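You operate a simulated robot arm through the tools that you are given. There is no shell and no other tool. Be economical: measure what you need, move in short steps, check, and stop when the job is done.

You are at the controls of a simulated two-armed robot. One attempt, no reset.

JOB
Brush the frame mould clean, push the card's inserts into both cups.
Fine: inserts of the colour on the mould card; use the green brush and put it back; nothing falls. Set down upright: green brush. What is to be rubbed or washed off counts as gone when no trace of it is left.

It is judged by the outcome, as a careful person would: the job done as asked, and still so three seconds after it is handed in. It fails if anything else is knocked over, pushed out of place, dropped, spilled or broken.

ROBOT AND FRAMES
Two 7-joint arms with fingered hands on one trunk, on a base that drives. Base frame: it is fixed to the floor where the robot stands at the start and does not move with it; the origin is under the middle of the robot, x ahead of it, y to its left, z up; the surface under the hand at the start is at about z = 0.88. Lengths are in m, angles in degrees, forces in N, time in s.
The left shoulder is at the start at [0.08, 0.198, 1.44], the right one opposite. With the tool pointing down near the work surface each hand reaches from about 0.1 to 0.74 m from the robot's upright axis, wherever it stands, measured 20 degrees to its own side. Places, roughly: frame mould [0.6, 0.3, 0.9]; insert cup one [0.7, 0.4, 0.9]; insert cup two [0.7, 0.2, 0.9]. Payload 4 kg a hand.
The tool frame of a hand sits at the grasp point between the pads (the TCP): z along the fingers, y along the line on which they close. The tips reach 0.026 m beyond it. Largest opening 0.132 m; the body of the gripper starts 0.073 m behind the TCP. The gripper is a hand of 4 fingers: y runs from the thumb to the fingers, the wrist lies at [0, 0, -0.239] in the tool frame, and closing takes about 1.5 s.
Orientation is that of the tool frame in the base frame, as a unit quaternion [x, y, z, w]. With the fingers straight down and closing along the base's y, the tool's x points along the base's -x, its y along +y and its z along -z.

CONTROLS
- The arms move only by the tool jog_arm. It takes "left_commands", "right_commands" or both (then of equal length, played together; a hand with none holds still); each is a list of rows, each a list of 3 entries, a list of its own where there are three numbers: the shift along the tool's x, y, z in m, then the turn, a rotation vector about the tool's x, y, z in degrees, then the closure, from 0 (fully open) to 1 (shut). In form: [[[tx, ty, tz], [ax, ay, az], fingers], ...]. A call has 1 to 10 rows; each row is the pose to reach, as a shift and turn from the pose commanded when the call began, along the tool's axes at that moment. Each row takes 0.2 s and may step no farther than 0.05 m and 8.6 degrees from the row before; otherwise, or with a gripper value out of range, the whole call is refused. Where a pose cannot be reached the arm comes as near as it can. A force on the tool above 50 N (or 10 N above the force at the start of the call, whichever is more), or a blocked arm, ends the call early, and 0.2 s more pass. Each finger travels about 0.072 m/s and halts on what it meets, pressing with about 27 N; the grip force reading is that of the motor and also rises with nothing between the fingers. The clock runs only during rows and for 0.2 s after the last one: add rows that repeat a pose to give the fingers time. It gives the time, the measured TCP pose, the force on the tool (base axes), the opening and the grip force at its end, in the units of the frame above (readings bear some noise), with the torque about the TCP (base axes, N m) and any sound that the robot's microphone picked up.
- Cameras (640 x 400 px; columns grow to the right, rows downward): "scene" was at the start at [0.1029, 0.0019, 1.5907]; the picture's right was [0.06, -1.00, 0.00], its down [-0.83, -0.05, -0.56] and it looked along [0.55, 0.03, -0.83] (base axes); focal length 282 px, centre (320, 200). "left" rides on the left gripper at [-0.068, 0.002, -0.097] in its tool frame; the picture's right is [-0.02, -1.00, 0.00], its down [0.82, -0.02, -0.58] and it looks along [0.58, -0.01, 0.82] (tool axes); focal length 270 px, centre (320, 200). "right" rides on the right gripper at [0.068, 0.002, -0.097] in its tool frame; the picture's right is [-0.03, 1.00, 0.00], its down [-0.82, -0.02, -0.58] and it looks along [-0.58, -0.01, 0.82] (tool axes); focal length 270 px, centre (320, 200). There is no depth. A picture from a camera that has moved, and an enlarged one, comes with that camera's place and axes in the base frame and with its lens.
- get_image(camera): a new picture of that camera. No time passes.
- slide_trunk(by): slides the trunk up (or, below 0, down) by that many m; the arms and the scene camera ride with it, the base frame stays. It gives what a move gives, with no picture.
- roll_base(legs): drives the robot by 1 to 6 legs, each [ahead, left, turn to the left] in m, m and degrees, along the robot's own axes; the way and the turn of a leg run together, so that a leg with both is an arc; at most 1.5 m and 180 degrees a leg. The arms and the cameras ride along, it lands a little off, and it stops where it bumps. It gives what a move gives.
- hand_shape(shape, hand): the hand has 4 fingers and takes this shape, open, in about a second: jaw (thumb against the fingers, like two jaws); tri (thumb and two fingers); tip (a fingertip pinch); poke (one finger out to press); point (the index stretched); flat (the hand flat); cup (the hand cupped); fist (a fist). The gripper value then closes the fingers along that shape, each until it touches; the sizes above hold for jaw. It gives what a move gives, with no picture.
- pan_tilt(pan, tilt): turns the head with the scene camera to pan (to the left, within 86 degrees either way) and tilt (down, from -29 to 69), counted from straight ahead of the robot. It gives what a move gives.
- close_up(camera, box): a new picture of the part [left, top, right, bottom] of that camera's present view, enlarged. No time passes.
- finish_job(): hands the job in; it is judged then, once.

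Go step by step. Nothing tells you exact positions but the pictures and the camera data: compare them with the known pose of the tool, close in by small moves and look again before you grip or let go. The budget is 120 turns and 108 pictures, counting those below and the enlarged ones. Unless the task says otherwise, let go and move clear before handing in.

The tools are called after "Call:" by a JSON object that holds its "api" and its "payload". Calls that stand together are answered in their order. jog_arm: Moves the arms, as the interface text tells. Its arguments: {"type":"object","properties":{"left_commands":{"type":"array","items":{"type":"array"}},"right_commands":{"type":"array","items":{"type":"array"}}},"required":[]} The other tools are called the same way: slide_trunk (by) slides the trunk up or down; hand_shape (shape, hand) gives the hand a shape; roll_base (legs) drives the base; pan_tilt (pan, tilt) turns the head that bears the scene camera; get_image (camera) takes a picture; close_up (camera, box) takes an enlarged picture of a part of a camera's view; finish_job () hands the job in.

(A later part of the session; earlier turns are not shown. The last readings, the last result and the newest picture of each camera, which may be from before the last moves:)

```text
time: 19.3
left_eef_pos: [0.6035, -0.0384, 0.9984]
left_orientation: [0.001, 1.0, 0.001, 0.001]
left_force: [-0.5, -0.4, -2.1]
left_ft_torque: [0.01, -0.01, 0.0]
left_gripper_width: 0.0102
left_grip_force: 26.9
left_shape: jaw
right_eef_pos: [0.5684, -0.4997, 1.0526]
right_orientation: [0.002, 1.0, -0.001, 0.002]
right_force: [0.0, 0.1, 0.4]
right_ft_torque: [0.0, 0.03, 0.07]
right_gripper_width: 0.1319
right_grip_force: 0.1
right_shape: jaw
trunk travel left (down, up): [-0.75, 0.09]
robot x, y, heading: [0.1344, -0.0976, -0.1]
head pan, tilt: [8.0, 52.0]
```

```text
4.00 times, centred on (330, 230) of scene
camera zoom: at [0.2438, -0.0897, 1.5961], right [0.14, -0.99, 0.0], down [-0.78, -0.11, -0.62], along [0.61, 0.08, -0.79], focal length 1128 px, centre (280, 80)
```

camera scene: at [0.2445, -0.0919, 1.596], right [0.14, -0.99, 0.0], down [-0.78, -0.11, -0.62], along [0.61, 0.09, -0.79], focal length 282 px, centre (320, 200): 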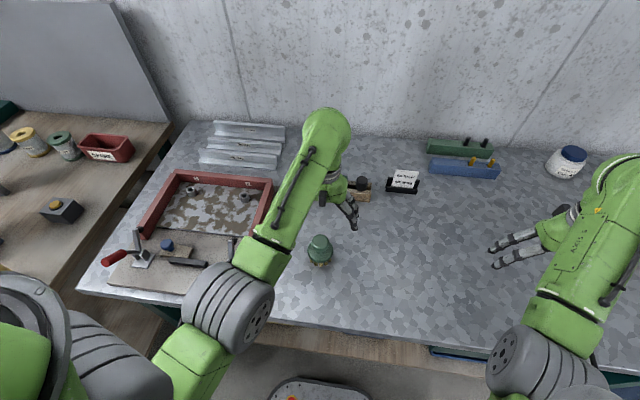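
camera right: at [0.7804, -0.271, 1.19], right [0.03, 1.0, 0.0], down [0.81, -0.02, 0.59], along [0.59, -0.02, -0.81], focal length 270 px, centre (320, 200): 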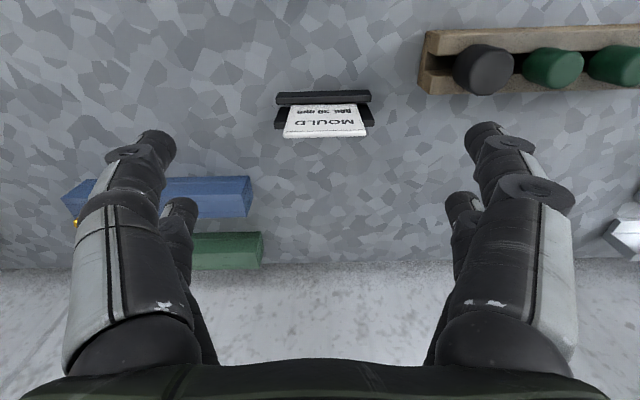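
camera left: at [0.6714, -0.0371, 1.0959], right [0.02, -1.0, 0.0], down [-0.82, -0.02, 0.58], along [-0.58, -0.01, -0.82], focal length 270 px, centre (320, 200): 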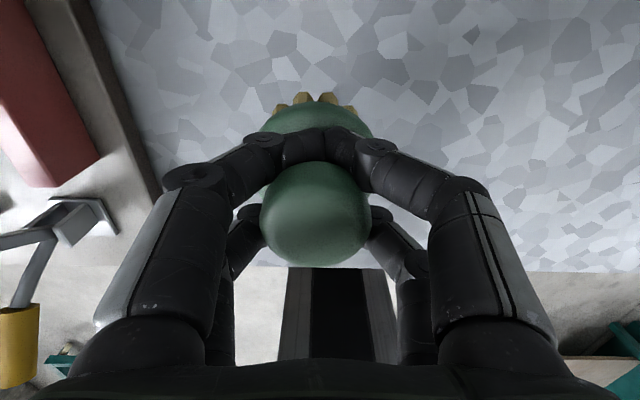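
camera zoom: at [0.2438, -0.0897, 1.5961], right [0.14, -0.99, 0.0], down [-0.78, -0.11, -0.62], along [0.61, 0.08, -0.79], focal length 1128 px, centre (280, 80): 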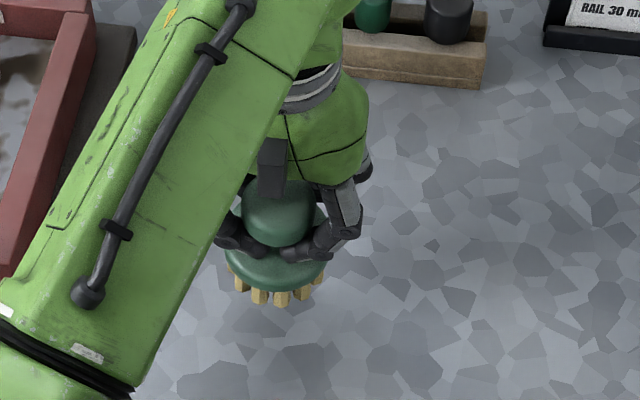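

Brush is held upright (bristles about 0.067 below the TCP). Plate estimated x 0.62–0.80, y 0.17–0.45; cups near [0.747, 0.384] and [0.748, 0.214]. Moving over the mould high.

Call:
{"api": "jog_arm", "payload": {"left_commands": [[[-0.02, 0, -0.03], [0, 0, 0], 1], [[-0.06, 0, -0.045], [0, 0, 0], 1], [[-0.08, 0.04, -0.045], [0, 0, 0], 1], [[-0.08, 0.085, -0.045], [0, 0, 0], 1], [[-0.08, 0.13, -0.045], [0, 0, 0], 1], [[-0.08, 0.175, -0.045], [0, 0, 0], 1], [[-0.08, 0.22, -0.045], [0, 0, 0], 1], [[-0.08, 0.265, -0.045], [0, 0, 0], 1], [[-0.08, 0.31, -0.045], [0, 0, 0], 1], [[-0.08, 0.34, -0.045], [0, 0, 0], 1]]}}

Call:
{"api": "get_image", "payload": {"camera": "left"}}

Call:
{"api": "close_up", "payload": {"camera": "scene", "box": [120, 150, 290, 300]}}

```text
time: 21.5
left_eef_pos: [0.6829, 0.3015, 1.0429]
left_orientation: [0.002, 1.0, 0.001, 0.0]
left_force: [-0.1, -0.2, -1.5]
left_ft_torque: [0.0, 0.02, 0.02]
left_gripper_width: 0.0099
left_grip_force: 27.3
left_shape: jaw
right_eef_pos: [0.5685, -0.4988, 1.0531]
right_orientation: [0.002, 1.0, -0.001, 0.002]
right_force: [1.1, -0.1, -0.3]
right_ft_torque: [-0.02, 0.01, -0.01]
right_gripper_width: 0.1319
right_grip_force: 0.1
right_shape: jaw
trunk travel left (down, up): [-0.75, 0.09]
robot x, y, heading: [0.1362, -0.0993, -0.4]
head pan, tilt: [8.0, 52.0]
```

```text
68 pictures are left
camera left: at [0.7514, 0.3046, 1.14], right [0.02, -1.0, 0.0], down [-0.82, -0.02, 0.58], along [-0.58, -0.01, -0.82], focal length 270 px, centre (320, 200)
```

left: 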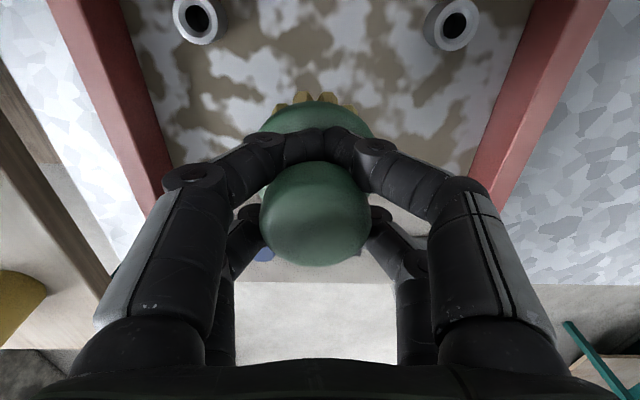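

```text
2.67 times, centred on (205, 225) of scene
camera zoom: at [0.2439, -0.0882, 1.5961], right [0.14, -0.99, 0.0], down [-0.78, -0.11, -0.62], along [0.61, 0.08, -0.79], focal length 752 px, centre (627, 133)
```

zoom: 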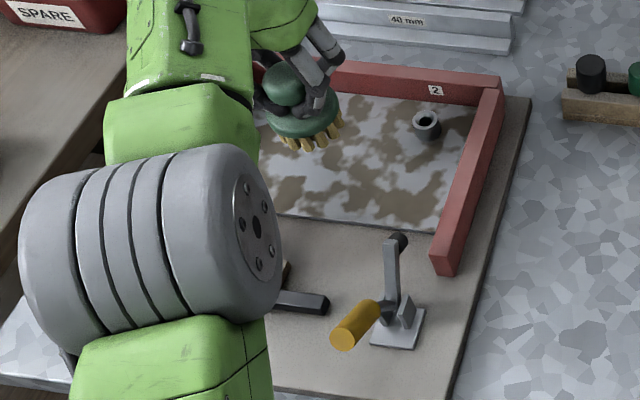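

Cups confirmed at about [0.745, 0.386] and [0.745, 0.215]. Now lower the brush carefully at the plate centre until light contact.

Call:
{"api": "jog_arm", "payload": {"left_commands": [[[0, 0, 0.03], [0, 0, 0], 1], [[0, 0, 0.06], [0, 0, 0], 1], [[0, 0, 0.066], [0, 0, 0], 1], [[0, 0, 0.07], [0, 0, 0], 1]]}}

Call:
{"api": "close_up", "payload": {"camera": "scene", "box": [160, 160, 280, 240]}}

```text
time: 22.5
left_eef_pos: [0.6836, 0.3016, 0.9756]
left_orientation: [0.0, 1.0, 0.002, 0.0]
left_force: [0.0, 0.6, -0.7]
left_ft_torque: [-0.03, -0.02, 0.05]
left_gripper_width: 0.0101
left_grip_force: 26.7
left_shape: jaw
right_eef_pos: [0.569, -0.4985, 1.0532]
right_orientation: [0.001, 1.0, -0.001, 0.003]
right_force: [0.2, -0.8, -0.2]
right_ft_torque: [-0.01, 0.05, -0.01]
right_gripper_width: 0.1319
right_grip_force: 0.1
right_shape: jaw
trunk travel left (down, up): [-0.75, 0.09]
robot x, y, heading: [0.1323, -0.0981, -0.2]
head pan, tilt: [8.0, 52.0]
```

```text
5.00 times, centred on (220, 200) of scene
camera zoom: at [0.2435, -0.09, 1.5961], right [0.14, -0.99, 0.0], down [-0.78, -0.11, -0.62], along [0.61, 0.08, -0.79], focal length 1410 px, centre (820, 200)
```

zoom: 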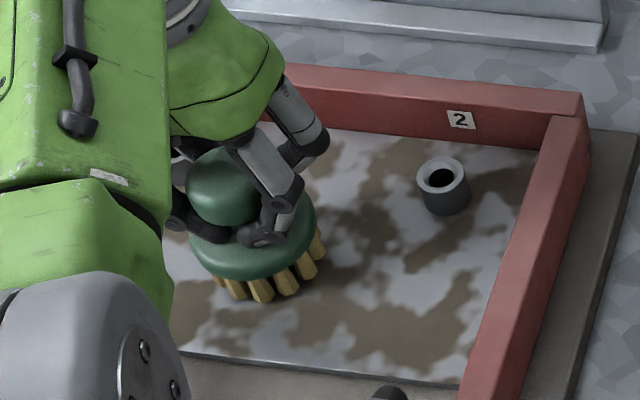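

Call:
{"api": "jog_arm", "payload": {"left_commands": [[[0, 0, 0.004], [0, 0, 0], 1], [[0, 0, 0.007], [0, 0, 0], 1]]}}

```text
time: 23.1
left_eef_pos: [0.6843, 0.3012, 0.971]
left_orientation: [0.001, 1.0, 0.003, 0.004]
left_force: [2.2, 3.7, 15.6]
left_ft_torque: [-0.02, 0.29, -0.06]
left_gripper_width: 0.0107
left_grip_force: 27.4
left_shape: jaw
right_eef_pos: [0.5667, -0.5003, 1.053]
right_orientation: [0.001, 1.0, 0.0, 0.003]
right_force: [0.1, 0.0, -0.6]
right_ft_torque: [-0.01, -0.01, 0.02]
right_gripper_width: 0.1319
right_grip_force: 0.1
right_shape: jaw
trunk travel left (down, up): [-0.75, 0.09]
robot x, y, heading: [0.1359, -0.0977, 0.1]
head pan, tilt: [8.0, 52.0]
```

Contact at TCP z≈0.971 (plate ≈0.905). Test stroke to the right side with light pressure.

Call:
{"api": "jog_arm", "payload": {"left_commands": [[[0, -0.02, -0.002], [0, 0, 0], 1], [[0, -0.045, -0.002], [0, 0, 0], 1], [[0, -0.07, -0.002], [0, 0, 0], 1], [[0, -0.085, -0.002], [0, 0, 0], 1], [[0.02, -0.085, -0.002], [0, 0, 0], 1], [[0.04, -0.085, -0.002], [0, 0, 0], 1], [[0.04, -0.06, -0.002], [0, 0, 0], 1], [[0.04, -0.03, -0.002], [0, 0, 0], 1], [[0.04, 0, -0.002], [0, 0, 0], 1]]}}

Call:
{"api": "close_up", "payload": {"camera": "scene", "box": [160, 160, 280, 240]}}

```text
time: 25.1
left_eef_pos: [0.6406, 0.3, 0.9699]
left_orientation: [0.001, 1.0, 0.002, 0.0]
left_force: [0.1, -4.9, 8.3]
left_ft_torque: [-0.49, 0.26, 0.15]
left_gripper_width: 0.0107
left_grip_force: 27.0
left_shape: jaw
right_eef_pos: [0.5677, -0.5, 1.053]
right_orientation: [0.001, 1.0, 0.0, 0.003]
right_force: [1.0, 0.4, -0.3]
right_ft_torque: [-0.02, 0.03, 0.03]
right_gripper_width: 0.1322
right_grip_force: 0.0
right_shape: jaw
trunk travel left (down, up): [-0.75, 0.09]
robot x, y, heading: [0.1318, -0.0972, -0.2]
head pan, tilt: [8.0, 52.0]
```

```text
5.00 times, centred on (220, 200) of scene
camera zoom: at [0.2423, -0.0906, 1.5962], right [0.14, -0.99, 0.0], down [-0.78, -0.11, -0.62], along [0.61, 0.08, -0.79], focal length 1410 px, centre (820, 200)
```

zoom: 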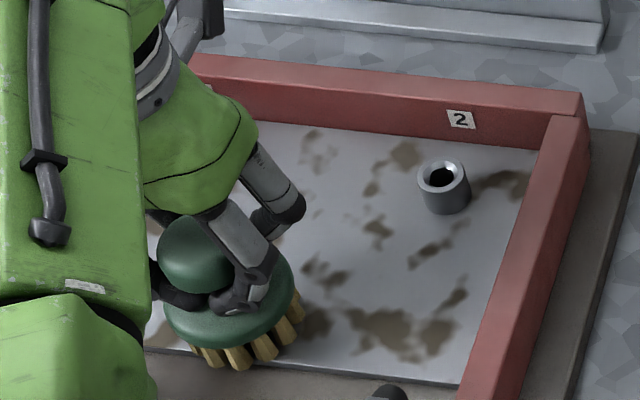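

The brush works. Continue on the left half.

Call:
{"api": "jog_arm", "payload": {"left_commands": [[[0, 0.045, 0], [0, 0, 0], 1], [[0, 0.09, 0], [0, 0, 0], 1], [[0, 0.108, 0], [0, 0, 0], 1], [[-0.025, 0.108, 0], [0, 0, 0], 1], [[-0.025, 0.065, 0], [0, 0, 0], 1], [[-0.025, 0.02, 0], [0, 0, 0], 1], [[-0.05, 0.0, 0], [0, 0, 0], 1], [[-0.05, 0.045, 0], [0, 0, 0], 1], [[-0.05, 0.09, 0], [0, 0, 0], 1], [[-0.05, 0.108, 0], [0, 0, 0], 1]]}}

Call:
{"api": "jog_arm", "payload": {"left_commands": [[[0.025, 0, 0], [0, 0, 0], 1], [[0.05, 0, 0], [0, 0, 0], 1], [[0.055, -0.045, 0], [0, 0, 0], 1], [[0.055, -0.09, 0], [0, 0, 0], 1], [[0.055, -0.135, 0], [0, 0, 0], 1], [[0.055, -0.18, 0], [0, 0, 0], 1], [[0.055, -0.2, 0], [0, 0, 0], 1], [[0.03, -0.2, 0], [0, 0, 0], 1], [[0.03, -0.155, 0], [0, 0, 0], 1], [[0.03, -0.11, 0], [0, 0, 0], 1]]}}

Call:
{"api": "close_up", "payload": {"camera": "scene", "box": [150, 160, 280, 240]}}

Call:
{"api": "get_image", "payload": {"camera": "left"}}

```text
time: 27.3
left_eef_pos: [0.6927, 0.4093, 0.971]
left_orientation: [0.0, 1.0, 0.002, 0.0]
left_force: [-2.0, -0.1, 2.2]
left_ft_torque: [-0.06, 0.22, -0.01]
left_gripper_width: 0.0106
left_grip_force: 26.7
left_shape: jaw
right_eef_pos: [0.5675, -0.4993, 1.0526]
right_orientation: [0.0, 1.0, -0.001, 0.002]
right_force: [0.2, 0.2, 0.2]
right_ft_torque: [0.0, 0.05, -0.01]
right_gripper_width: 0.1319
right_grip_force: 0.1
right_shape: jaw
trunk travel left (down, up): [-0.75, 0.09]
robot x, y, heading: [0.1372, -0.1007, -0.1]
head pan, tilt: [8.0, 52.0]
```

```text
time: 29.5
left_eef_pos: [0.6624, 0.3001, 0.9706]
left_orientation: [0.001, 1.0, 0.001, 0.001]
left_force: [-0.5, -2.1, 3.1]
left_ft_torque: [-0.19, 0.12, 0.03]
left_gripper_width: 0.0104
left_grip_force: 27.0
left_shape: jaw
right_eef_pos: [0.5677, -0.4984, 1.0535]
right_orientation: [0.002, 1.0, -0.001, 0.003]
right_force: [0.8, 0.0, 0.5]
right_ft_torque: [0.01, 0.01, -0.02]
right_gripper_width: 0.1318
right_grip_force: 0.1
right_shape: jaw
trunk travel left (down, up): [-0.75, 0.09]
robot x, y, heading: [0.1378, -0.0948, -0.1]
head pan, tilt: [8.0, 52.0]
```

```text
4.92 times, centred on (215, 200) of scene
camera zoom: at [0.2423, -0.0885, 1.5963], right [0.14, -0.99, 0.0], down [-0.78, -0.11, -0.62], along [0.61, 0.08, -0.79], focal length 1388 px, centre (837, 200)
```

zoom: 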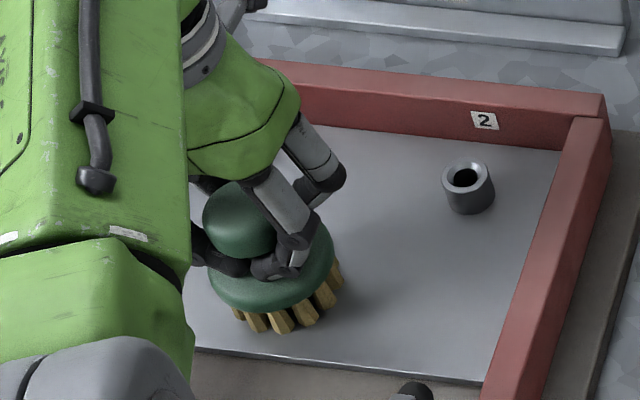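

```text
63 pictures are left
camera left: at [0.7303, 0.3023, 1.0685], right [0.02, -1.0, 0.0], down [-0.82, -0.02, 0.58], along [-0.57, -0.01, -0.82], focal length 270 px, centre (320, 200)
```

left: 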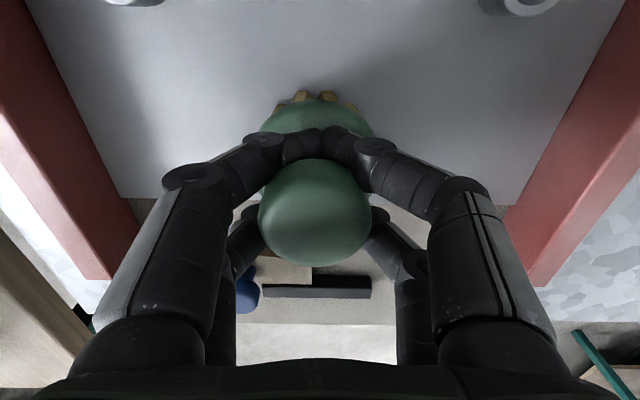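

It looks clean all over now. One more pass toward the back between the cups, then lift and inspect.

Call:
{"api": "jog_arm", "payload": {"left_commands": [[[-0.04, 0, 0], [0, 0, 0], 1], [[-0.08, 0, 0], [0, 0, 0], 1], [[-0.04, 0.04, 0], [0, 0, 0], 1], [[-0.02, 0.08, 0], [0, 0, 0], 1], [[-0.02, 0.04, 0], [0, 0, 0], 1], [[-0.02, 0.0, 0], [0, 0, 0], 1], [[-0.02, -0.045, 0], [0, 0, 0], 1], [[-0.02, -0.08, 0], [0, 0, 0], 1], [[-0.02, -0.04, -0.03], [0, 0, 0], 1], [[-0.02, 0, -0.07], [0, 0, 0], 1]]}}

Call:
{"api": "jog_arm", "payload": {"left_commands": [[[0, -0.045, 0], [0, 0, 0], 1], [[0, -0.09, 0], [0, 0, 0], 1], [[0, -0.135, 0], [0, 0, 0], 1], [[0, -0.18, 0], [0, 0, 0], 1], [[0, -0.225, 0], [0, 0, 0], 1], [[0.02, -0.265, 0], [0, 0, 0], 1], [[0.05, -0.3, 0], [0, 0, 0], 1], [[0.08, -0.34, 0], [0, 0, 0], 1]]}}

Call:
{"api": "close_up", "payload": {"camera": "scene", "box": [120, 150, 290, 290]}}

Call:
{"api": "get_image", "payload": {"camera": "left"}}

```text
refused: row 3 steps farther than a row can; nothing moved
```

```text
time: 30.4
left_eef_pos: [0.6582, 0.1803, 0.9726]
left_orientation: [-0.007, 1.0, 0.013, 0.0]
left_force: [2.7, 14.8, 1.6]
left_ft_torque: [0.34, 0.0, 0.1]
left_gripper_width: 0.0102
left_grip_force: 28.0
left_shape: jaw
right_eef_pos: [0.5706, -0.4908, 1.0541]
right_orientation: [-0.001, 1.0, -0.003, 0.003]
right_force: [-0.6, 0.4, -0.1]
right_ft_torque: [-0.01, 0.0, 0.0]
right_gripper_width: 0.132
right_grip_force: 0.0
right_shape: jaw
trunk travel left (down, up): [-0.75, 0.09]
robot x, y, heading: [0.1367, -0.0957, 0.3]
head pan, tilt: [8.0, 52.0]
stopped in row 4 (left hand): the force on the tool passed its limit at 63 N (the readings are from after the stop); the commanded pose is now the measured one
```

```text
2.86 times, centred on (205, 220) of scene
camera zoom: at [0.2432, -0.0811, 1.5961], right [0.14, -0.99, 0.0], down [-0.78, -0.12, -0.62], along [0.61, 0.08, -0.79], focal length 806 px, centre (649, 143)
```

zoom: 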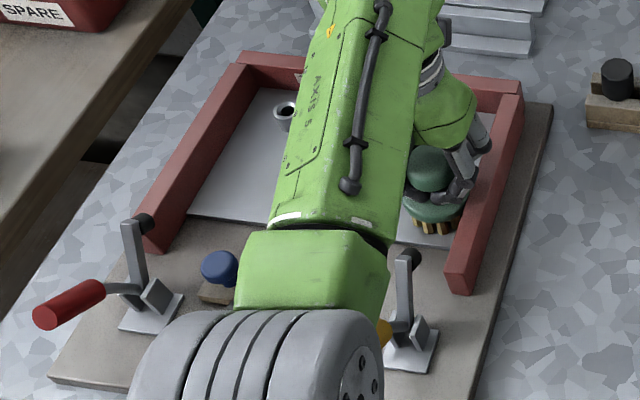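

```text
61 pictures are left
camera left: at [0.7273, 0.181, 1.0692], right [0.04, -1.0, -0.03], down [-0.82, -0.05, 0.58], along [-0.58, 0.0, -0.82], focal length 270 px, centre (320, 200)
```

left: 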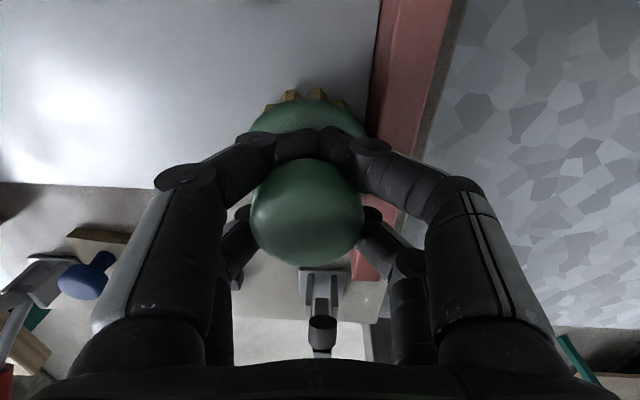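

I chained calls carelessly and the brush nudged the right rail; it stopped by itself. I'll back off to the left, lift straight up and level the hand, then inspect.

Call:
{"api": "jog_arm", "payload": {"left_commands": [[[0, 0.02, 0], [0, 0, 0], 1], [[0, 0.04, -0.015], [0.7, 0, 0.4], 1], [[0, 0.05, -0.045], [1.5, 0, 0.8], 1], [[0, 0.05, -0.09], [1.5, 0, 0.8], 1], [[0, 0.05, -0.09], [1.5, 0, 0.8], 1]]}}

Call:
{"api": "get_image", "payload": {"camera": "left"}}

```text
time: 31.6
left_eef_pos: [0.6593, 0.2231, 1.0636]
left_orientation: [0.003, 1.0, 0.0, -0.001]
left_force: [-0.2, 0.1, -1.2]
left_ft_torque: [0.01, 0.03, -0.01]
left_gripper_width: 0.01
left_grip_force: 26.5
left_shape: jaw
right_eef_pos: [0.5697, -0.496, 1.052]
right_orientation: [0.0, 1.0, 0.0, 0.002]
right_force: [0.2, 0.1, -0.8]
right_ft_torque: [0.0, -0.01, 0.06]
right_gripper_width: 0.132
right_grip_force: 0.0
right_shape: jaw
trunk travel left (down, up): [-0.75, 0.09]
robot x, y, heading: [0.1345, -0.0971, 0.5]
head pan, tilt: [8.0, 52.0]
```

```text
60 pictures are left
camera left: at [0.7279, 0.2254, 1.1605], right [0.02, -1.0, 0.0], down [-0.81, -0.02, 0.58], along [-0.58, -0.01, -0.82], focal length 270 px, centre (320, 200)
```

left: 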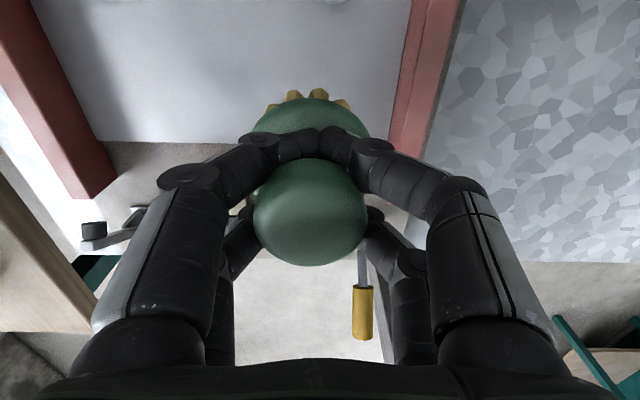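

Call:
{"api": "jog_arm", "payload": {"left_commands": [[[0, -0.045, 0], [0, 0, 0], 1], [[0, -0.09, 0], [0, 0, 0], 1], [[0, -0.135, 0], [0, 0, 0], 1], [[0.01, -0.18, 0.02], [0, 0, 0], 1], [[0.03, -0.22, 0.04], [0, 0, 0], 1], [[0.056, -0.26, 0.055], [0, 0, 0], 1], [[0.056, -0.262, 0.055], [0, 0, 0], 1]]}}

Call:
{"api": "close_up", "payload": {"camera": "scene", "box": [130, 160, 290, 280]}}

Call:
{"api": "get_image", "payload": {"camera": "left"}}

```text
refused: row 4 steps farther than a row can; nothing moved
```

```text
3.33 times, centred on (210, 220) of scene
camera zoom: at [0.2436, -0.0883, 1.5961], right [0.14, -0.99, 0.0], down [-0.78, -0.11, -0.62], along [0.61, 0.09, -0.79], focal length 940 px, centre (687, 133)
```

zoom: 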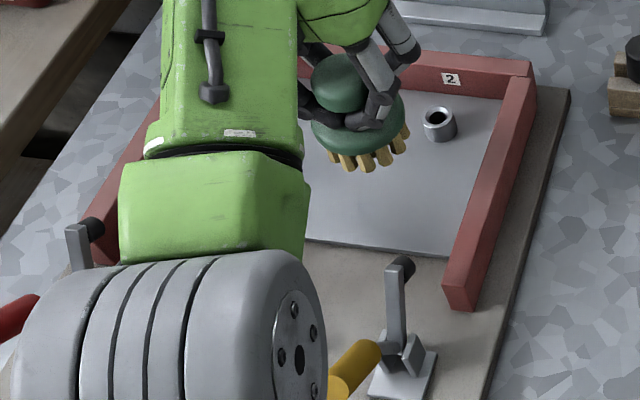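

```text
58 pictures are left
camera left: at [0.7279, 0.2254, 1.1605], right [0.02, -1.0, 0.0], down [-0.81, -0.02, 0.58], along [-0.58, -0.01, -0.82], focal length 270 px, centre (320, 200)
```

left: 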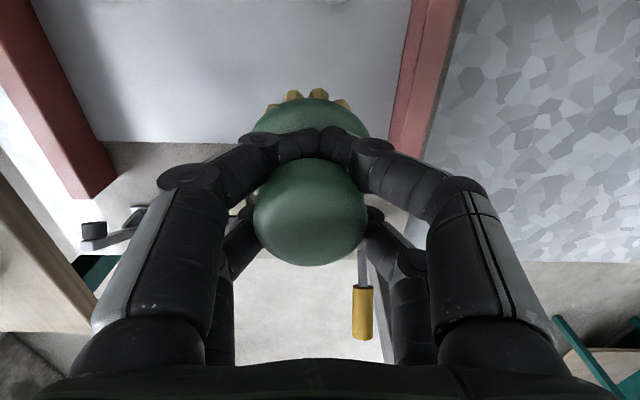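

A row was too long; repeating with shorter steps.

Call:
{"api": "jog_arm", "payload": {"left_commands": [[[0, -0.045, 0], [0, 0, 0], 1], [[0, -0.09, 0], [0, 0, 0], 1], [[0, -0.13, 0], [0, 0, 0], 1], [[0.005, -0.165, 0.01], [0, 0, 0], 1], [[0.015, -0.195, 0.02], [0, 0, 0], 1], [[0.03, -0.22, 0.035], [0, 0, 0], 1], [[0.045, -0.245, 0.05], [0, 0, 0], 1], [[0.056, -0.262, 0.06], [0, 0, 0], 1], [[0.056, -0.262, 0.06], [0, 0, 0], 1]]}}

Call:
{"api": "close_up", "payload": {"camera": "scene", "box": [130, 150, 290, 290]}}

```text
time: 33.6
left_eef_pos: [0.6011, -0.0409, 1.0007]
left_orientation: [0.003, 1.0, 0.001, -0.001]
left_force: [0.9, -0.8, -1.0]
left_ft_torque: [0.01, 0.0, 0.01]
left_gripper_width: 0.0099
left_grip_force: 27.2
left_shape: jaw
right_eef_pos: [0.5697, -0.4968, 1.0523]
right_orientation: [0.0, 1.0, -0.001, 0.002]
right_force: [0.3, -0.5, -0.2]
right_ft_torque: [-0.03, 0.0, 0.0]
right_gripper_width: 0.1319
right_grip_force: 0.2
right_shape: jaw
trunk travel left (down, up): [-0.75, 0.09]
robot x, y, heading: [0.1353, -0.0969, 0.0]
head pan, tilt: [8.0, 52.0]
```

```text
2.86 times, centred on (210, 220) of scene
camera zoom: at [0.2437, -0.0887, 1.5961], right [0.14, -0.99, 0.0], down [-0.78, -0.11, -0.62], along [0.61, 0.09, -0.79], focal length 806 px, centre (634, 143)
```

zoom: 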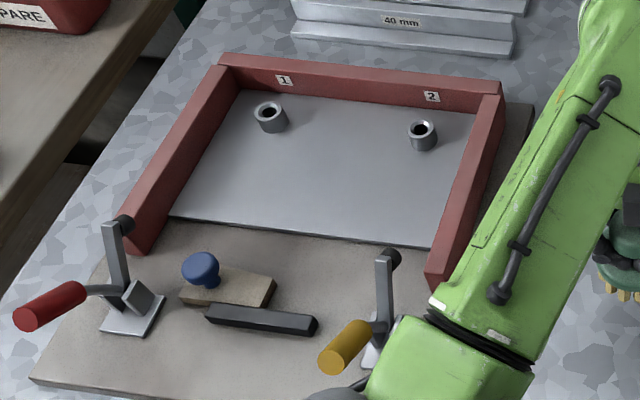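

Call:
{"api": "close_up", "payload": {"camera": "scene", "box": [165, 165, 265, 240]}}

Call:
{"api": "jog_arm", "payload": {"left_commands": [[[-0.001, 0, 0.025], [0, 0, 0], 1], [[-0.001, 0, 0.045], [0, 0, 0], 1], [[-0.001, 0, 0.051], [0, 0, 0], 1]]}}

Call:
{"api": "close_up", "payload": {"camera": "scene", "box": [280, 200, 360, 280]}}

```text
5.33 times, centred on (215, 202) of scene
camera zoom: at [0.2437, -0.0887, 1.5961], right [0.14, -0.99, 0.0], down [-0.78, -0.11, -0.62], along [0.61, 0.09, -0.79], focal length 1504 px, centre (880, 187)
```

zoom: 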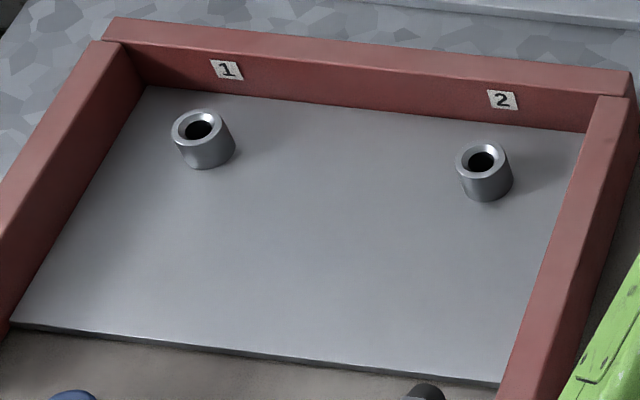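

```text
time: 34.4
left_eef_pos: [0.603, -0.0409, 0.952]
left_orientation: [0.003, 1.0, 0.0, -0.001]
left_force: [-0.1, -0.1, -0.6]
left_ft_torque: [0.0, 0.01, 0.02]
left_gripper_width: 0.0099
left_grip_force: 27.1
left_shape: jaw
right_eef_pos: [0.5699, -0.4986, 1.0529]
right_orientation: [0.001, 1.0, -0.001, 0.002]
right_force: [-0.5, 0.2, -0.3]
right_ft_torque: [0.05, 0.01, -0.01]
right_gripper_width: 0.132
right_grip_force: 0.1
right_shape: jaw
trunk travel left (down, up): [-0.75, 0.09]
robot x, y, heading: [0.1355, -0.0976, 0.2]
head pan, tilt: [8.0, 52.0]
```

```text
5.00 times, centred on (320, 240) of scene
camera zoom: at [0.2436, -0.089, 1.5961], right [0.14, -0.99, 0.0], down [-0.78, -0.11, -0.62], along [0.61, 0.09, -0.79], focal length 1410 px, centre (320, 0)
```

zoom: 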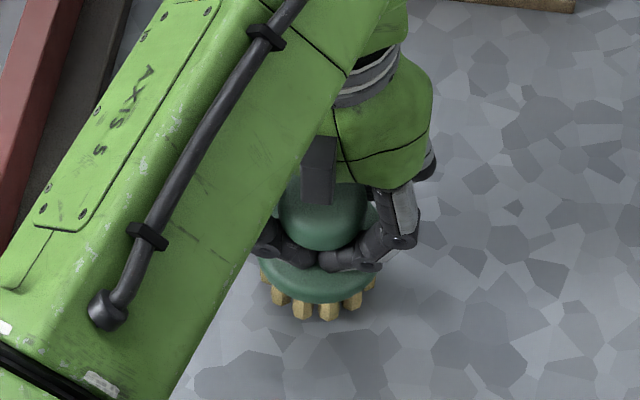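

Plate is clean, cups have chamfered bores. Lowering the brush the last millimetres.

Call:
{"api": "jog_arm", "payload": {"left_commands": [[[0, 0, 0.003], [0, 0, 0], 1], [[0, 0, 0.005], [0, 0, 0], 1]]}}

```text
time: 35.0
left_eef_pos: [0.6031, -0.0407, 0.948]
left_orientation: [0.001, 1.0, 0.0, 0.0]
left_force: [0.4, 0.5, -0.8]
left_ft_torque: [-0.01, 0.0, 0.03]
left_gripper_width: 0.0102
left_grip_force: 26.9
left_shape: jaw
right_eef_pos: [0.57, -0.4973, 1.0525]
right_orientation: [0.0, 1.0, -0.001, 0.001]
right_force: [0.1, 0.3, 0.5]
right_ft_torque: [0.0, 0.0, 0.02]
right_gripper_width: 0.1319
right_grip_force: 0.2
right_shape: jaw
trunk travel left (down, up): [-0.75, 0.09]
robot x, y, heading: [0.1336, -0.0982, -0.1]
head pan, tilt: [8.0, 52.0]
```

Call:
{"api": "jog_arm", "payload": {"left_commands": [[[0, 0, 0.002], [0, 0, 0], 1], [[0, 0, 0.003], [0, 0, 0], 1]]}}

```text
time: 35.6
left_eef_pos: [0.6039, -0.0412, 0.9442]
left_orientation: [0.002, 1.0, -0.001, -0.001]
left_force: [0.3, -0.2, -0.9]
left_ft_torque: [-0.03, 0.02, -0.01]
left_gripper_width: 0.0099
left_grip_force: 26.5
left_shape: jaw
right_eef_pos: [0.5701, -0.4986, 1.0522]
right_orientation: [0.0, 1.0, -0.001, 0.002]
right_force: [-0.5, 0.3, 0.3]
right_ft_torque: [-0.01, 0.03, 0.01]
right_gripper_width: 0.132
right_grip_force: 0.1
right_shape: jaw
trunk travel left (down, up): [-0.75, 0.09]
robot x, y, heading: [0.1344, -0.0992, 0.3]
head pan, tilt: [8.0, 52.0]
```

Call:
{"api": "jog_arm", "payload": {"left_commands": [[[0, 0, 0.002], [0, 0, 0], 1], [[0, 0, 0.004], [0, 0, 0], 1]]}}

Call:
{"api": "close_up", "payload": {"camera": "scene", "box": [290, 215, 350, 275]}}

```text
time: 36.2
left_eef_pos: [0.6037, -0.0407, 0.9428]
left_orientation: [0.002, 1.0, 0.001, 0.003]
left_force: [0.7, 2.6, 17.8]
left_ft_torque: [-0.18, 0.35, -0.06]
left_gripper_width: 0.0104
left_grip_force: 26.7
left_shape: jaw
right_eef_pos: [0.5672, -0.4984, 1.0532]
right_orientation: [0.0, 1.0, 0.0, 0.002]
right_force: [-0.3, 0.7, -0.4]
right_ft_torque: [0.02, -0.02, 0.0]
right_gripper_width: 0.1316
right_grip_force: 0.1
right_shape: jaw
trunk travel left (down, up): [-0.75, 0.09]
robot x, y, heading: [0.1373, -0.0983, -0.1]
head pan, tilt: [8.0, 52.0]
```

```text
6.67 times, centred on (320, 245) of scene
camera zoom: at [0.2411, -0.0885, 1.5966], right [0.14, -0.99, 0.0], down [-0.78, -0.11, -0.62], along [0.61, 0.09, -0.79], focal length 1880 px, centre (320, -100)
```

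zoom: 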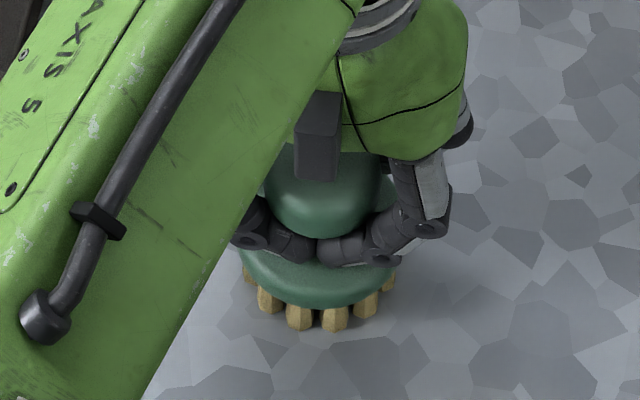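

Contact with the table; relieve pressure by 2 mm and open slowly.

Call:
{"api": "jog_arm", "payload": {"left_commands": [[[0, 0, -0.002], [0, 0, 0], 1], [[0, 0, -0.002], [0, 0, 0], 0.8], [[0, 0, -0.002], [0, 0, 0], 0.6], [[0, 0, -0.002], [0, 0, 0], 0.4], [[0, 0, -0.002], [0, 0, 0], 0.2], [[0, 0, -0.002], [0, 0, 0], 0], [[0, 0, -0.002], [0, 0, 0], 0], [[0, 0, -0.002], [0, 0, 0], 0]]}}

Call:
{"api": "get_image", "payload": {"camera": "left"}}

```text
time: 38.0
left_eef_pos: [0.6041, -0.038, 0.9397]
left_orientation: [0.002, 1.0, 0.0, -0.004]
left_force: [0.0, 0.2, -0.5]
left_ft_torque: [-0.03, 0.05, -0.01]
left_gripper_width: 0.1319
left_grip_force: 0.0
left_shape: jaw
right_eef_pos: [0.5721, -0.4956, 1.0513]
right_orientation: [-0.001, 1.0, -0.002, 0.001]
right_force: [0.0, -0.5, -0.2]
right_ft_torque: [0.01, -0.03, 0.01]
right_gripper_width: 0.1317
right_grip_force: 0.1
right_shape: jaw
trunk travel left (down, up): [-0.75, 0.09]
robot x, y, heading: [0.1353, -0.0981, 0.1]
head pan, tilt: [8.0, 52.0]
```

```text
53 pictures are left
camera left: at [0.6731, -0.0361, 1.0356], right [0.02, -1.0, 0.0], down [-0.81, -0.02, 0.58], along [-0.58, -0.01, -0.81], focal length 270 px, centre (320, 200)
```

left: 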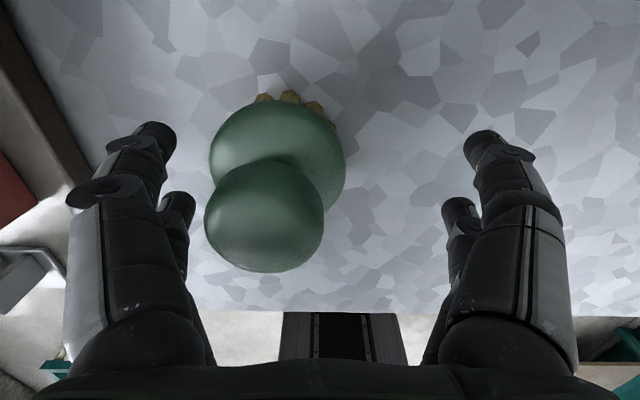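

The brush shifted ~2 cm left on opening (it appears upright). Lift and check.

Call:
{"api": "jog_arm", "payload": {"left_commands": [[[0, 0, -0.025], [0, 0, 0], 0], [[0, 0, -0.05], [0, 0, 0], 0], [[0, 0, -0.06], [0, 0, 0], 0], [[0, 0, -0.06], [0, 0, 0], 0]]}}

Call:
{"api": "get_image", "payload": {"camera": "left"}}

Call:
{"api": "close_up", "payload": {"camera": "scene", "box": [290, 215, 350, 275]}}

```text
time: 39.0
left_eef_pos: [0.6015, -0.0425, 1.0036]
left_orientation: [0.004, 1.0, 0.001, 0.0]
left_force: [0.8, -0.9, -1.0]
left_ft_torque: [0.02, 0.0, 0.02]
left_gripper_width: 0.1319
left_grip_force: 0.0
left_shape: jaw
right_eef_pos: [0.5687, -0.499, 1.0525]
right_orientation: [-0.001, 1.0, 0.0, 0.003]
right_force: [-0.1, -0.5, -1.5]
right_ft_torque: [0.02, -0.02, -0.02]
right_gripper_width: 0.1319
right_grip_force: 0.0
right_shape: jaw
trunk travel left (down, up): [-0.75, 0.09]
robot x, y, heading: [0.14, -0.0986, 0.1]
head pan, tilt: [8.0, 52.0]
```

```text
52 pictures are left
camera left: at [0.6702, -0.0408, 1.1], right [0.02, -1.0, 0.0], down [-0.82, -0.02, 0.58], along [-0.58, -0.01, -0.82], focal length 270 px, centre (320, 200)
```

left: 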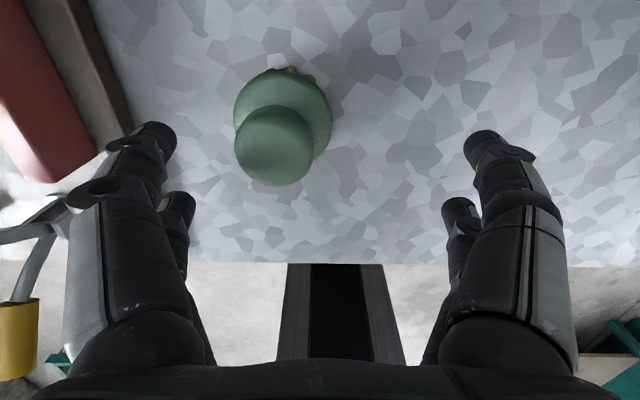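

```text
6.67 times, centred on (320, 245) of scene
camera zoom: at [0.2425, -0.0897, 1.5962], right [0.14, -0.99, 0.0], down [-0.78, -0.11, -0.62], along [0.61, 0.09, -0.79], focal length 1880 px, centre (320, -100)
```

zoom: 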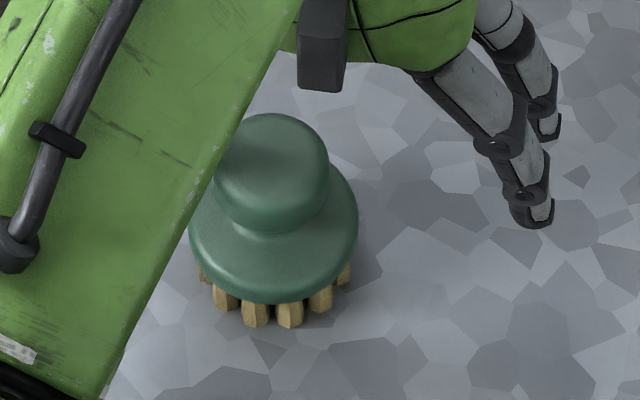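

Upright but 2.5 cm off; the fingertips dragged the flange because I let go too low. Regrasp at the proper height and put it exactly home.

Call:
{"api": "jog_arm", "payload": {"left_commands": [[[-0.0045, 0.0265, 0.0], [0, 0, 0], 0], [[-0.0045, 0.0265, 0.03], [0, 0, 0], 0], [[-0.0045, 0.0265, 0.055], [0, 0, 0], 0], [[-0.0045, 0.0265, 0.055], [0, 0, 0], 0]]}}

Call:
{"api": "get_image", "payload": {"camera": "left"}}

```text
time: 40.0
left_eef_pos: [0.6054, -0.0146, 0.9475]
left_orientation: [0.002, 1.0, 0.0, -0.001]
left_force: [0.2, 0.5, -0.1]
left_ft_torque: [0.01, -0.04, 0.03]
left_gripper_width: 0.1319
left_grip_force: 0.0
left_shape: jaw
right_eef_pos: [0.5697, -0.4973, 1.0527]
right_orientation: [0.0, 1.0, -0.001, 0.002]
right_force: [0.3, 0.0, 0.3]
right_ft_torque: [0.02, 0.02, 0.02]
right_gripper_width: 0.1319
right_grip_force: 0.0
right_shape: jaw
trunk travel left (down, up): [-0.75, 0.09]
robot x, y, heading: [0.1426, -0.0971, -0.2]
head pan, tilt: [8.0, 52.0]
```

```text
50 pictures are left
camera left: at [0.6741, -0.0124, 1.0451], right [0.02, -1.0, 0.0], down [-0.81, -0.02, 0.58], along [-0.58, -0.01, -0.82], focal length 270 px, centre (320, 200)
```

left: 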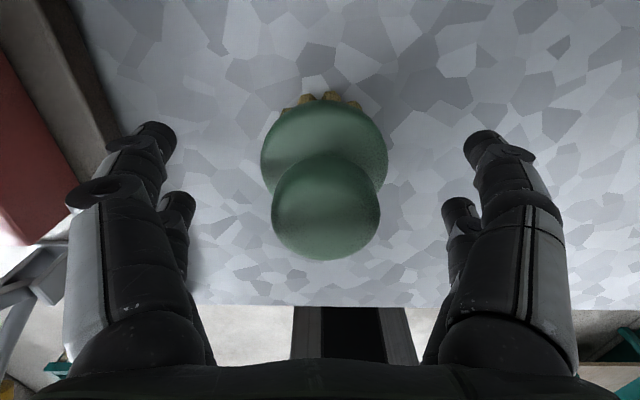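

Call:
{"api": "jog_arm", "payload": {"left_commands": [[[-0.001, -0.001, 0], [0, 0, 0], 0.5], [[-0.001, -0.001, 0], [0, 0, 0], 1], [[-0.001, -0.001, 0], [0, 0, 0], 1], [[-0.001, -0.001, 0], [0, 0, 0], 1], [[-0.001, -0.001, 0], [0, 0, 0], 1], [[-0.001, -0.001, 0], [0, 0, 0], 1], [[-0.001, -0.001, 0], [0, 0, 0], 1]]}}

Call:
{"api": "get_image", "payload": {"camera": "left"}}

```text
time: 41.6
left_eef_pos: [0.6062, -0.0159, 0.9478]
left_orientation: [0.003, 1.0, 0.0, 0.0]
left_force: [-0.8, 0.4, -0.8]
left_ft_torque: [0.01, -0.02, -0.02]
left_gripper_width: 0.0095
left_grip_force: 26.4
left_shape: jaw
right_eef_pos: [0.5695, -0.4972, 1.0518]
right_orientation: [0.0, 1.0, -0.001, 0.002]
right_force: [0.0, -0.3, -0.4]
right_ft_torque: [0.03, -0.02, 0.02]
right_gripper_width: 0.1319
right_grip_force: 0.1
right_shape: jaw
trunk travel left (down, up): [-0.75, 0.09]
robot x, y, heading: [0.1378, -0.0955, -0.0]
head pan, tilt: [8.0, 52.0]
```

```text
49 pictures are left
camera left: at [0.675, -0.0133, 1.0452], right [0.02, -1.0, 0.0], down [-0.81, -0.02, 0.58], along [-0.58, -0.01, -0.82], focal length 270 px, centre (320, 200)
```

left: 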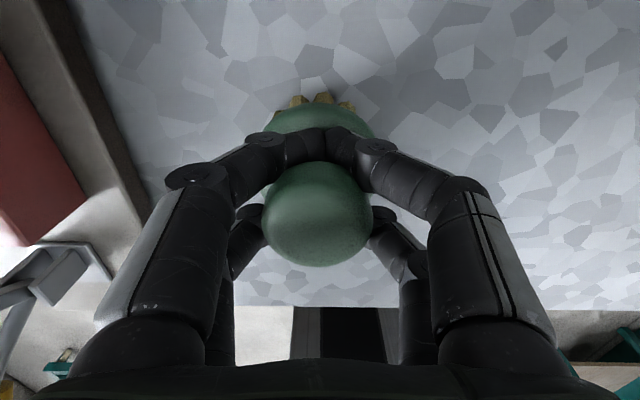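

Call:
{"api": "jog_arm", "payload": {"left_commands": [[[0, 0, -0.008], [0, 0, 0], 1], [[0.001, -0.012, -0.008], [0, 0, 0], 1], [[0.0025, -0.024, -0.008], [0, 0, 0], 1], [[0.0025, -0.024, -0.003], [0, 0, 0], 1], [[0.0025, -0.024, 0], [0, 0, 0], 1], [[0.0025, -0.024, 0], [0, 0, 0], 1]]}}

```text
time: 43.0
left_eef_pos: [0.6054, -0.041, 0.9478]
left_orientation: [0.003, 1.0, 0.001, -0.001]
left_force: [-0.6, 0.1, -1.1]
left_ft_torque: [-0.02, 0.01, 0.01]
left_gripper_width: 0.01
left_grip_force: 27.0
left_shape: jaw
right_eef_pos: [0.57, -0.4991, 1.0526]
right_orientation: [0.0, 1.0, 0.0, 0.002]
right_force: [0.1, 0.4, 0.1]
right_ft_torque: [0.02, 0.01, 0.01]
right_gripper_width: 0.1316
right_grip_force: 0.1
right_shape: jaw
trunk travel left (down, up): [-0.75, 0.09]
robot x, y, heading: [0.1387, -0.0982, 0.1]
head pan, tilt: [8.0, 52.0]
```

Call:
{"api": "jog_arm", "payload": {"left_commands": [[[0.001, 0.001, 0.0015], [0, 0, 0], 1], [[0.001, 0.001, 0.0015], [0, 0, 0], 0.9], [[0.001, 0.001, 0.0015], [0, 0, 0], 0.8], [[0.001, 0.001, 0.0015], [0, 0, 0], 0.65], [[0.001, 0.001, 0.0015], [0, 0, 0], 0.5], [[0.001, 0.001, 0.0015], [0, 0, 0], 0.3], [[0.001, 0.001, 0.0], [0, 0, 0], 0], [[0.001, 0.001, 0.0], [0, 0, 0], 0], [[0.001, 0.001, 0.0], [0, 0, 0], 0]]}}

Call:
{"api": "get_image", "payload": {"camera": "left"}}

```text
time: 45.0
left_eef_pos: [0.6052, -0.0382, 0.9476]
left_orientation: [0.002, 1.0, 0.0, 0.0]
left_force: [-0.5, 0.4, 0.1]
left_ft_torque: [0.0, 0.03, 0.01]
left_gripper_width: 0.1319
left_grip_force: 0.0
left_shape: jaw
right_eef_pos: [0.5704, -0.4977, 1.0526]
right_orientation: [0.0, 1.0, -0.001, 0.002]
right_force: [-0.7, 0.4, 0.3]
right_ft_torque: [-0.01, 0.02, -0.02]
right_gripper_width: 0.1321
right_grip_force: 0.1
right_shape: jaw
trunk travel left (down, up): [-0.75, 0.09]
robot x, y, heading: [0.1352, -0.0951, 0.2]
head pan, tilt: [8.0, 52.0]
```

```text
48 pictures are left
camera left: at [0.6731, -0.0365, 1.045], right [0.02, -1.0, 0.0], down [-0.82, -0.02, 0.58], along [-0.58, -0.01, -0.82], focal length 270 px, centre (320, 200)
```

left: 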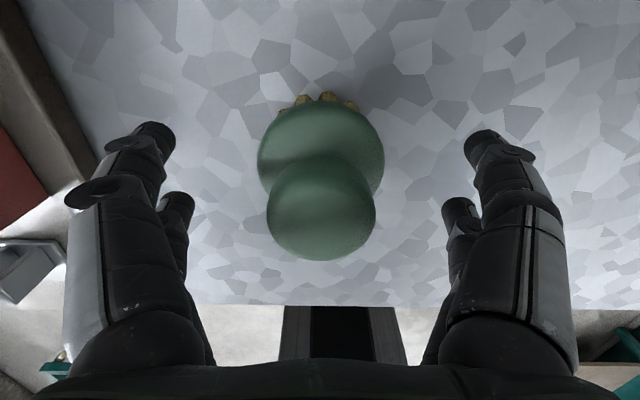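

Brush is back in place and upright. Lift clear; then lower the trunk 0.1 m for better far reach.

Call:
{"api": "jog_arm", "payload": {"left_commands": [[[0, 0, -0.04], [0, 0, 0], 0], [[0, 0, -0.07], [0, 0, 0], 0], [[-0.03, 0.0, -0.1], [0, 0, 0], 0], [[-0.065, 0.0, -0.13], [0, 0, 0], 0], [[-0.1, 0, -0.16], [0, 0, 0], 0], [[-0.12, 0, -0.18], [0, 0, 0], 0]], "right_commands": [[[0, 0, -0.02], [0, 0, 0], 0], [[-0.01, 0, -0.04], [0, 0, 0], 0], [[-0.02, 0, -0.06], [0, 0, 0], 0], [[-0.03, 0, -0.08], [0, 0, 0], 0], [[-0.04, 0, -0.1], [0, 0, 0], 0], [[-0.05, 0, -0.1], [0, 0, 0], 0]]}}

```text
time: 46.4
left_eef_pos: [0.7251, -0.0386, 1.1266]
left_orientation: [0.002, 1.0, 0.0, -0.002]
left_force: [-0.1, 0.1, -0.1]
left_ft_torque: [0.01, 0.01, -0.01]
left_gripper_width: 0.132
left_grip_force: 0.1
left_shape: jaw
right_eef_pos: [0.6426, -0.5093, 1.1434]
right_orientation: [0.001, 1.0, -0.002, 0.002]
right_force: [0.7, 0.3, 0.5]
right_ft_torque: [-0.02, 0.02, -0.01]
right_gripper_width: 0.132
right_grip_force: 0.0
right_shape: jaw
right hand out of reach, approached as far as the arm can: row 1, 2, 3, 4, 5, 6
trunk travel left (down, up): [-0.75, 0.09]
robot x, y, heading: [0.1379, -0.0961, -0.0]
head pan, tilt: [8.0, 52.0]
```

Call:
{"api": "slide_trunk", "payload": {"by": -0.1}}

Call:
{"api": "get_image", "payload": {"camera": "scene"}}

```text
time: 47.7
left_eef_pos: [0.7247, -0.0388, 1.0267]
left_orientation: [0.003, 1.0, 0.0, -0.002]
left_force: [0.2, 0.1, -1.1]
left_ft_torque: [0.0, 0.0, 0.0]
left_gripper_width: 0.132
left_grip_force: 0.0
left_shape: jaw
right_eef_pos: [0.6423, -0.5087, 1.0434]
right_orientation: [0.001, 1.0, -0.001, 0.002]
right_force: [-0.6, 0.2, 0.2]
right_ft_torque: [-0.04, -0.02, 0.0]
right_gripper_width: 0.1319
right_grip_force: 0.0
right_shape: jaw
trunk travel left (down, up): [-0.65, 0.19]
robot x, y, heading: [0.1396, -0.1012, 0.1]
head pan, tilt: [8.0, 52.0]
```

```text
47 pictures are left
camera scene: at [0.2436, -0.0891, 1.4962], right [0.14, -0.99, 0.0], down [-0.78, -0.11, -0.62], along [0.61, 0.09, -0.79], focal length 282 px, centre (320, 200)
```

scene: 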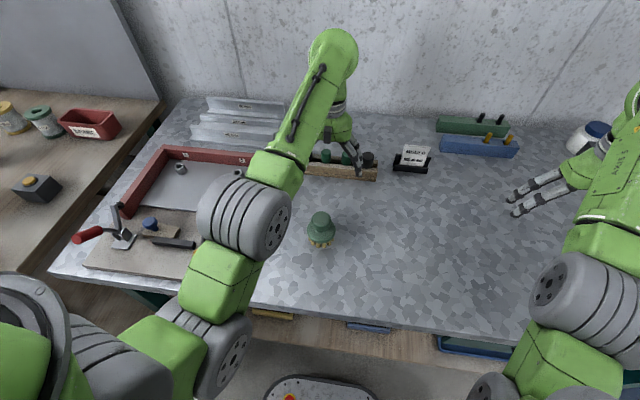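

Now consider the grip for small plugs: try the "tip" pinch shape and look at it.

Call:
{"api": "hand_shape", "payload": {"shape": "tip", "hand": "left"}}

Call:
{"api": "get_image", "payload": {"camera": "left"}}

Call:
{"api": "close_up", "payload": {"camera": "scene", "box": [290, 80, 450, 190]}}

```text
time: 48.6
left_eef_pos: [0.7256, -0.0394, 1.0268]
left_orientation: [0.003, 1.0, 0.0, -0.001]
left_force: [0.0, -0.2, 0.2]
left_ft_torque: [-0.01, -0.02, 0.0]
left_gripper_width: 0.132
left_grip_force: 0.1
left_shape: tip
right_eef_pos: [0.6419, -0.5086, 1.0439]
right_orientation: [0.0, 1.0, -0.001, 0.002]
right_force: [0.2, 0.1, -0.5]
right_ft_torque: [0.01, -0.01, 0.0]
right_gripper_width: 0.1319
right_grip_force: 0.0
right_shape: jaw
trunk travel left (down, up): [-0.65, 0.19]
robot x, y, heading: [0.1348, -0.0978, 0.1]
head pan, tilt: [8.0, 52.0]
```

```text
46 pictures are left
camera left: at [0.7938, -0.0372, 1.1238], right [0.02, -1.0, 0.0], down [-0.81, -0.02, 0.58], along [-0.58, -0.01, -0.82], focal length 270 px, centre (320, 200)
```

left: 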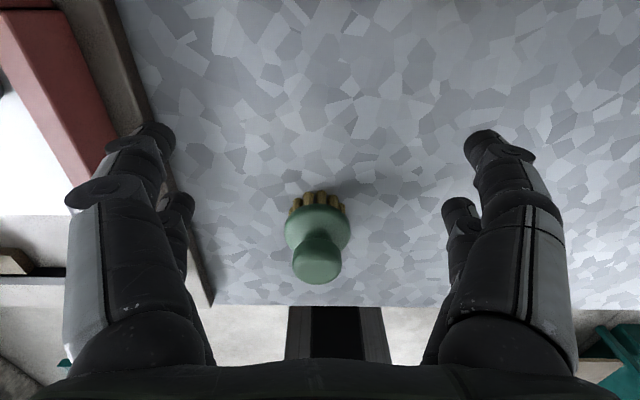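

```text
3.64 times, centred on (370, 135) of scene
camera zoom: at [0.2435, -0.0891, 1.4961], right [0.14, -0.99, 0.0], down [-0.78, -0.11, -0.62], along [0.61, 0.09, -0.79], focal length 1025 px, centre (138, 436)
```

zoom: 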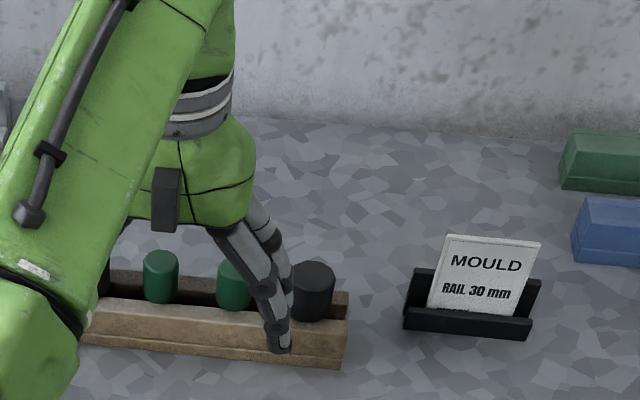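

Call:
{"api": "jog_arm", "payload": {"left_commands": [[[0, 0, 0], [0, 0, 0], 0.5], [[0, 0, 0], [0, 0, 0], 0.7], [[0, 0, 0], [0, 0, 0], 0.7], [[0, 0, 0], [0, 0, 0], 0.7], [[0, 0, 0], [0, 0, 0], 0.7], [[0, 0, 0], [0, 0, 0], 0.7]]}}

Call:
{"api": "get_image", "payload": {"camera": "left"}}

```text
time: 50.0
left_eef_pos: [0.7254, -0.0384, 1.0265]
left_orientation: [0.003, 1.0, -0.001, -0.001]
left_force: [-0.1, -0.2, -0.4]
left_ft_torque: [-0.01, 0.01, -0.02]
left_gripper_width: 0.0398
left_grip_force: 0.1
left_shape: tip
right_eef_pos: [0.6428, -0.5089, 1.0429]
right_orientation: [0.001, 1.0, -0.001, 0.002]
right_force: [1.0, 0.3, 0.4]
right_ft_torque: [-0.03, -0.02, 0.01]
right_gripper_width: 0.1321
right_grip_force: 0.0
right_shape: jaw
trunk travel left (down, up): [-0.65, 0.19]
robot x, y, heading: [0.1354, -0.0979, -0.0]
head pan, tilt: [8.0, 52.0]
```

```text
44 pictures are left
camera left: at [0.7938, -0.0372, 1.1238], right [0.02, -1.0, 0.0], down [-0.81, -0.02, 0.58], along [-0.58, -0.01, -0.82], focal length 270 px, centre (320, 200)
```

left: 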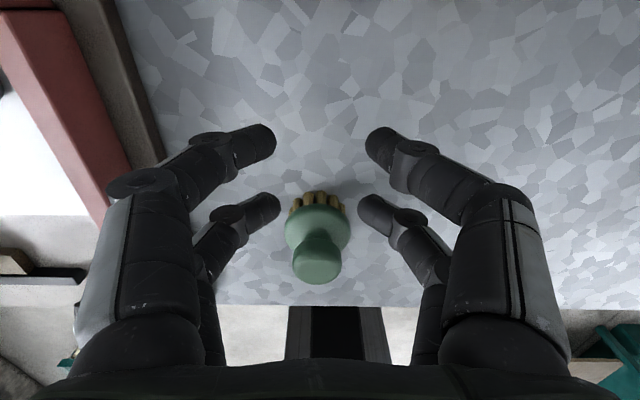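

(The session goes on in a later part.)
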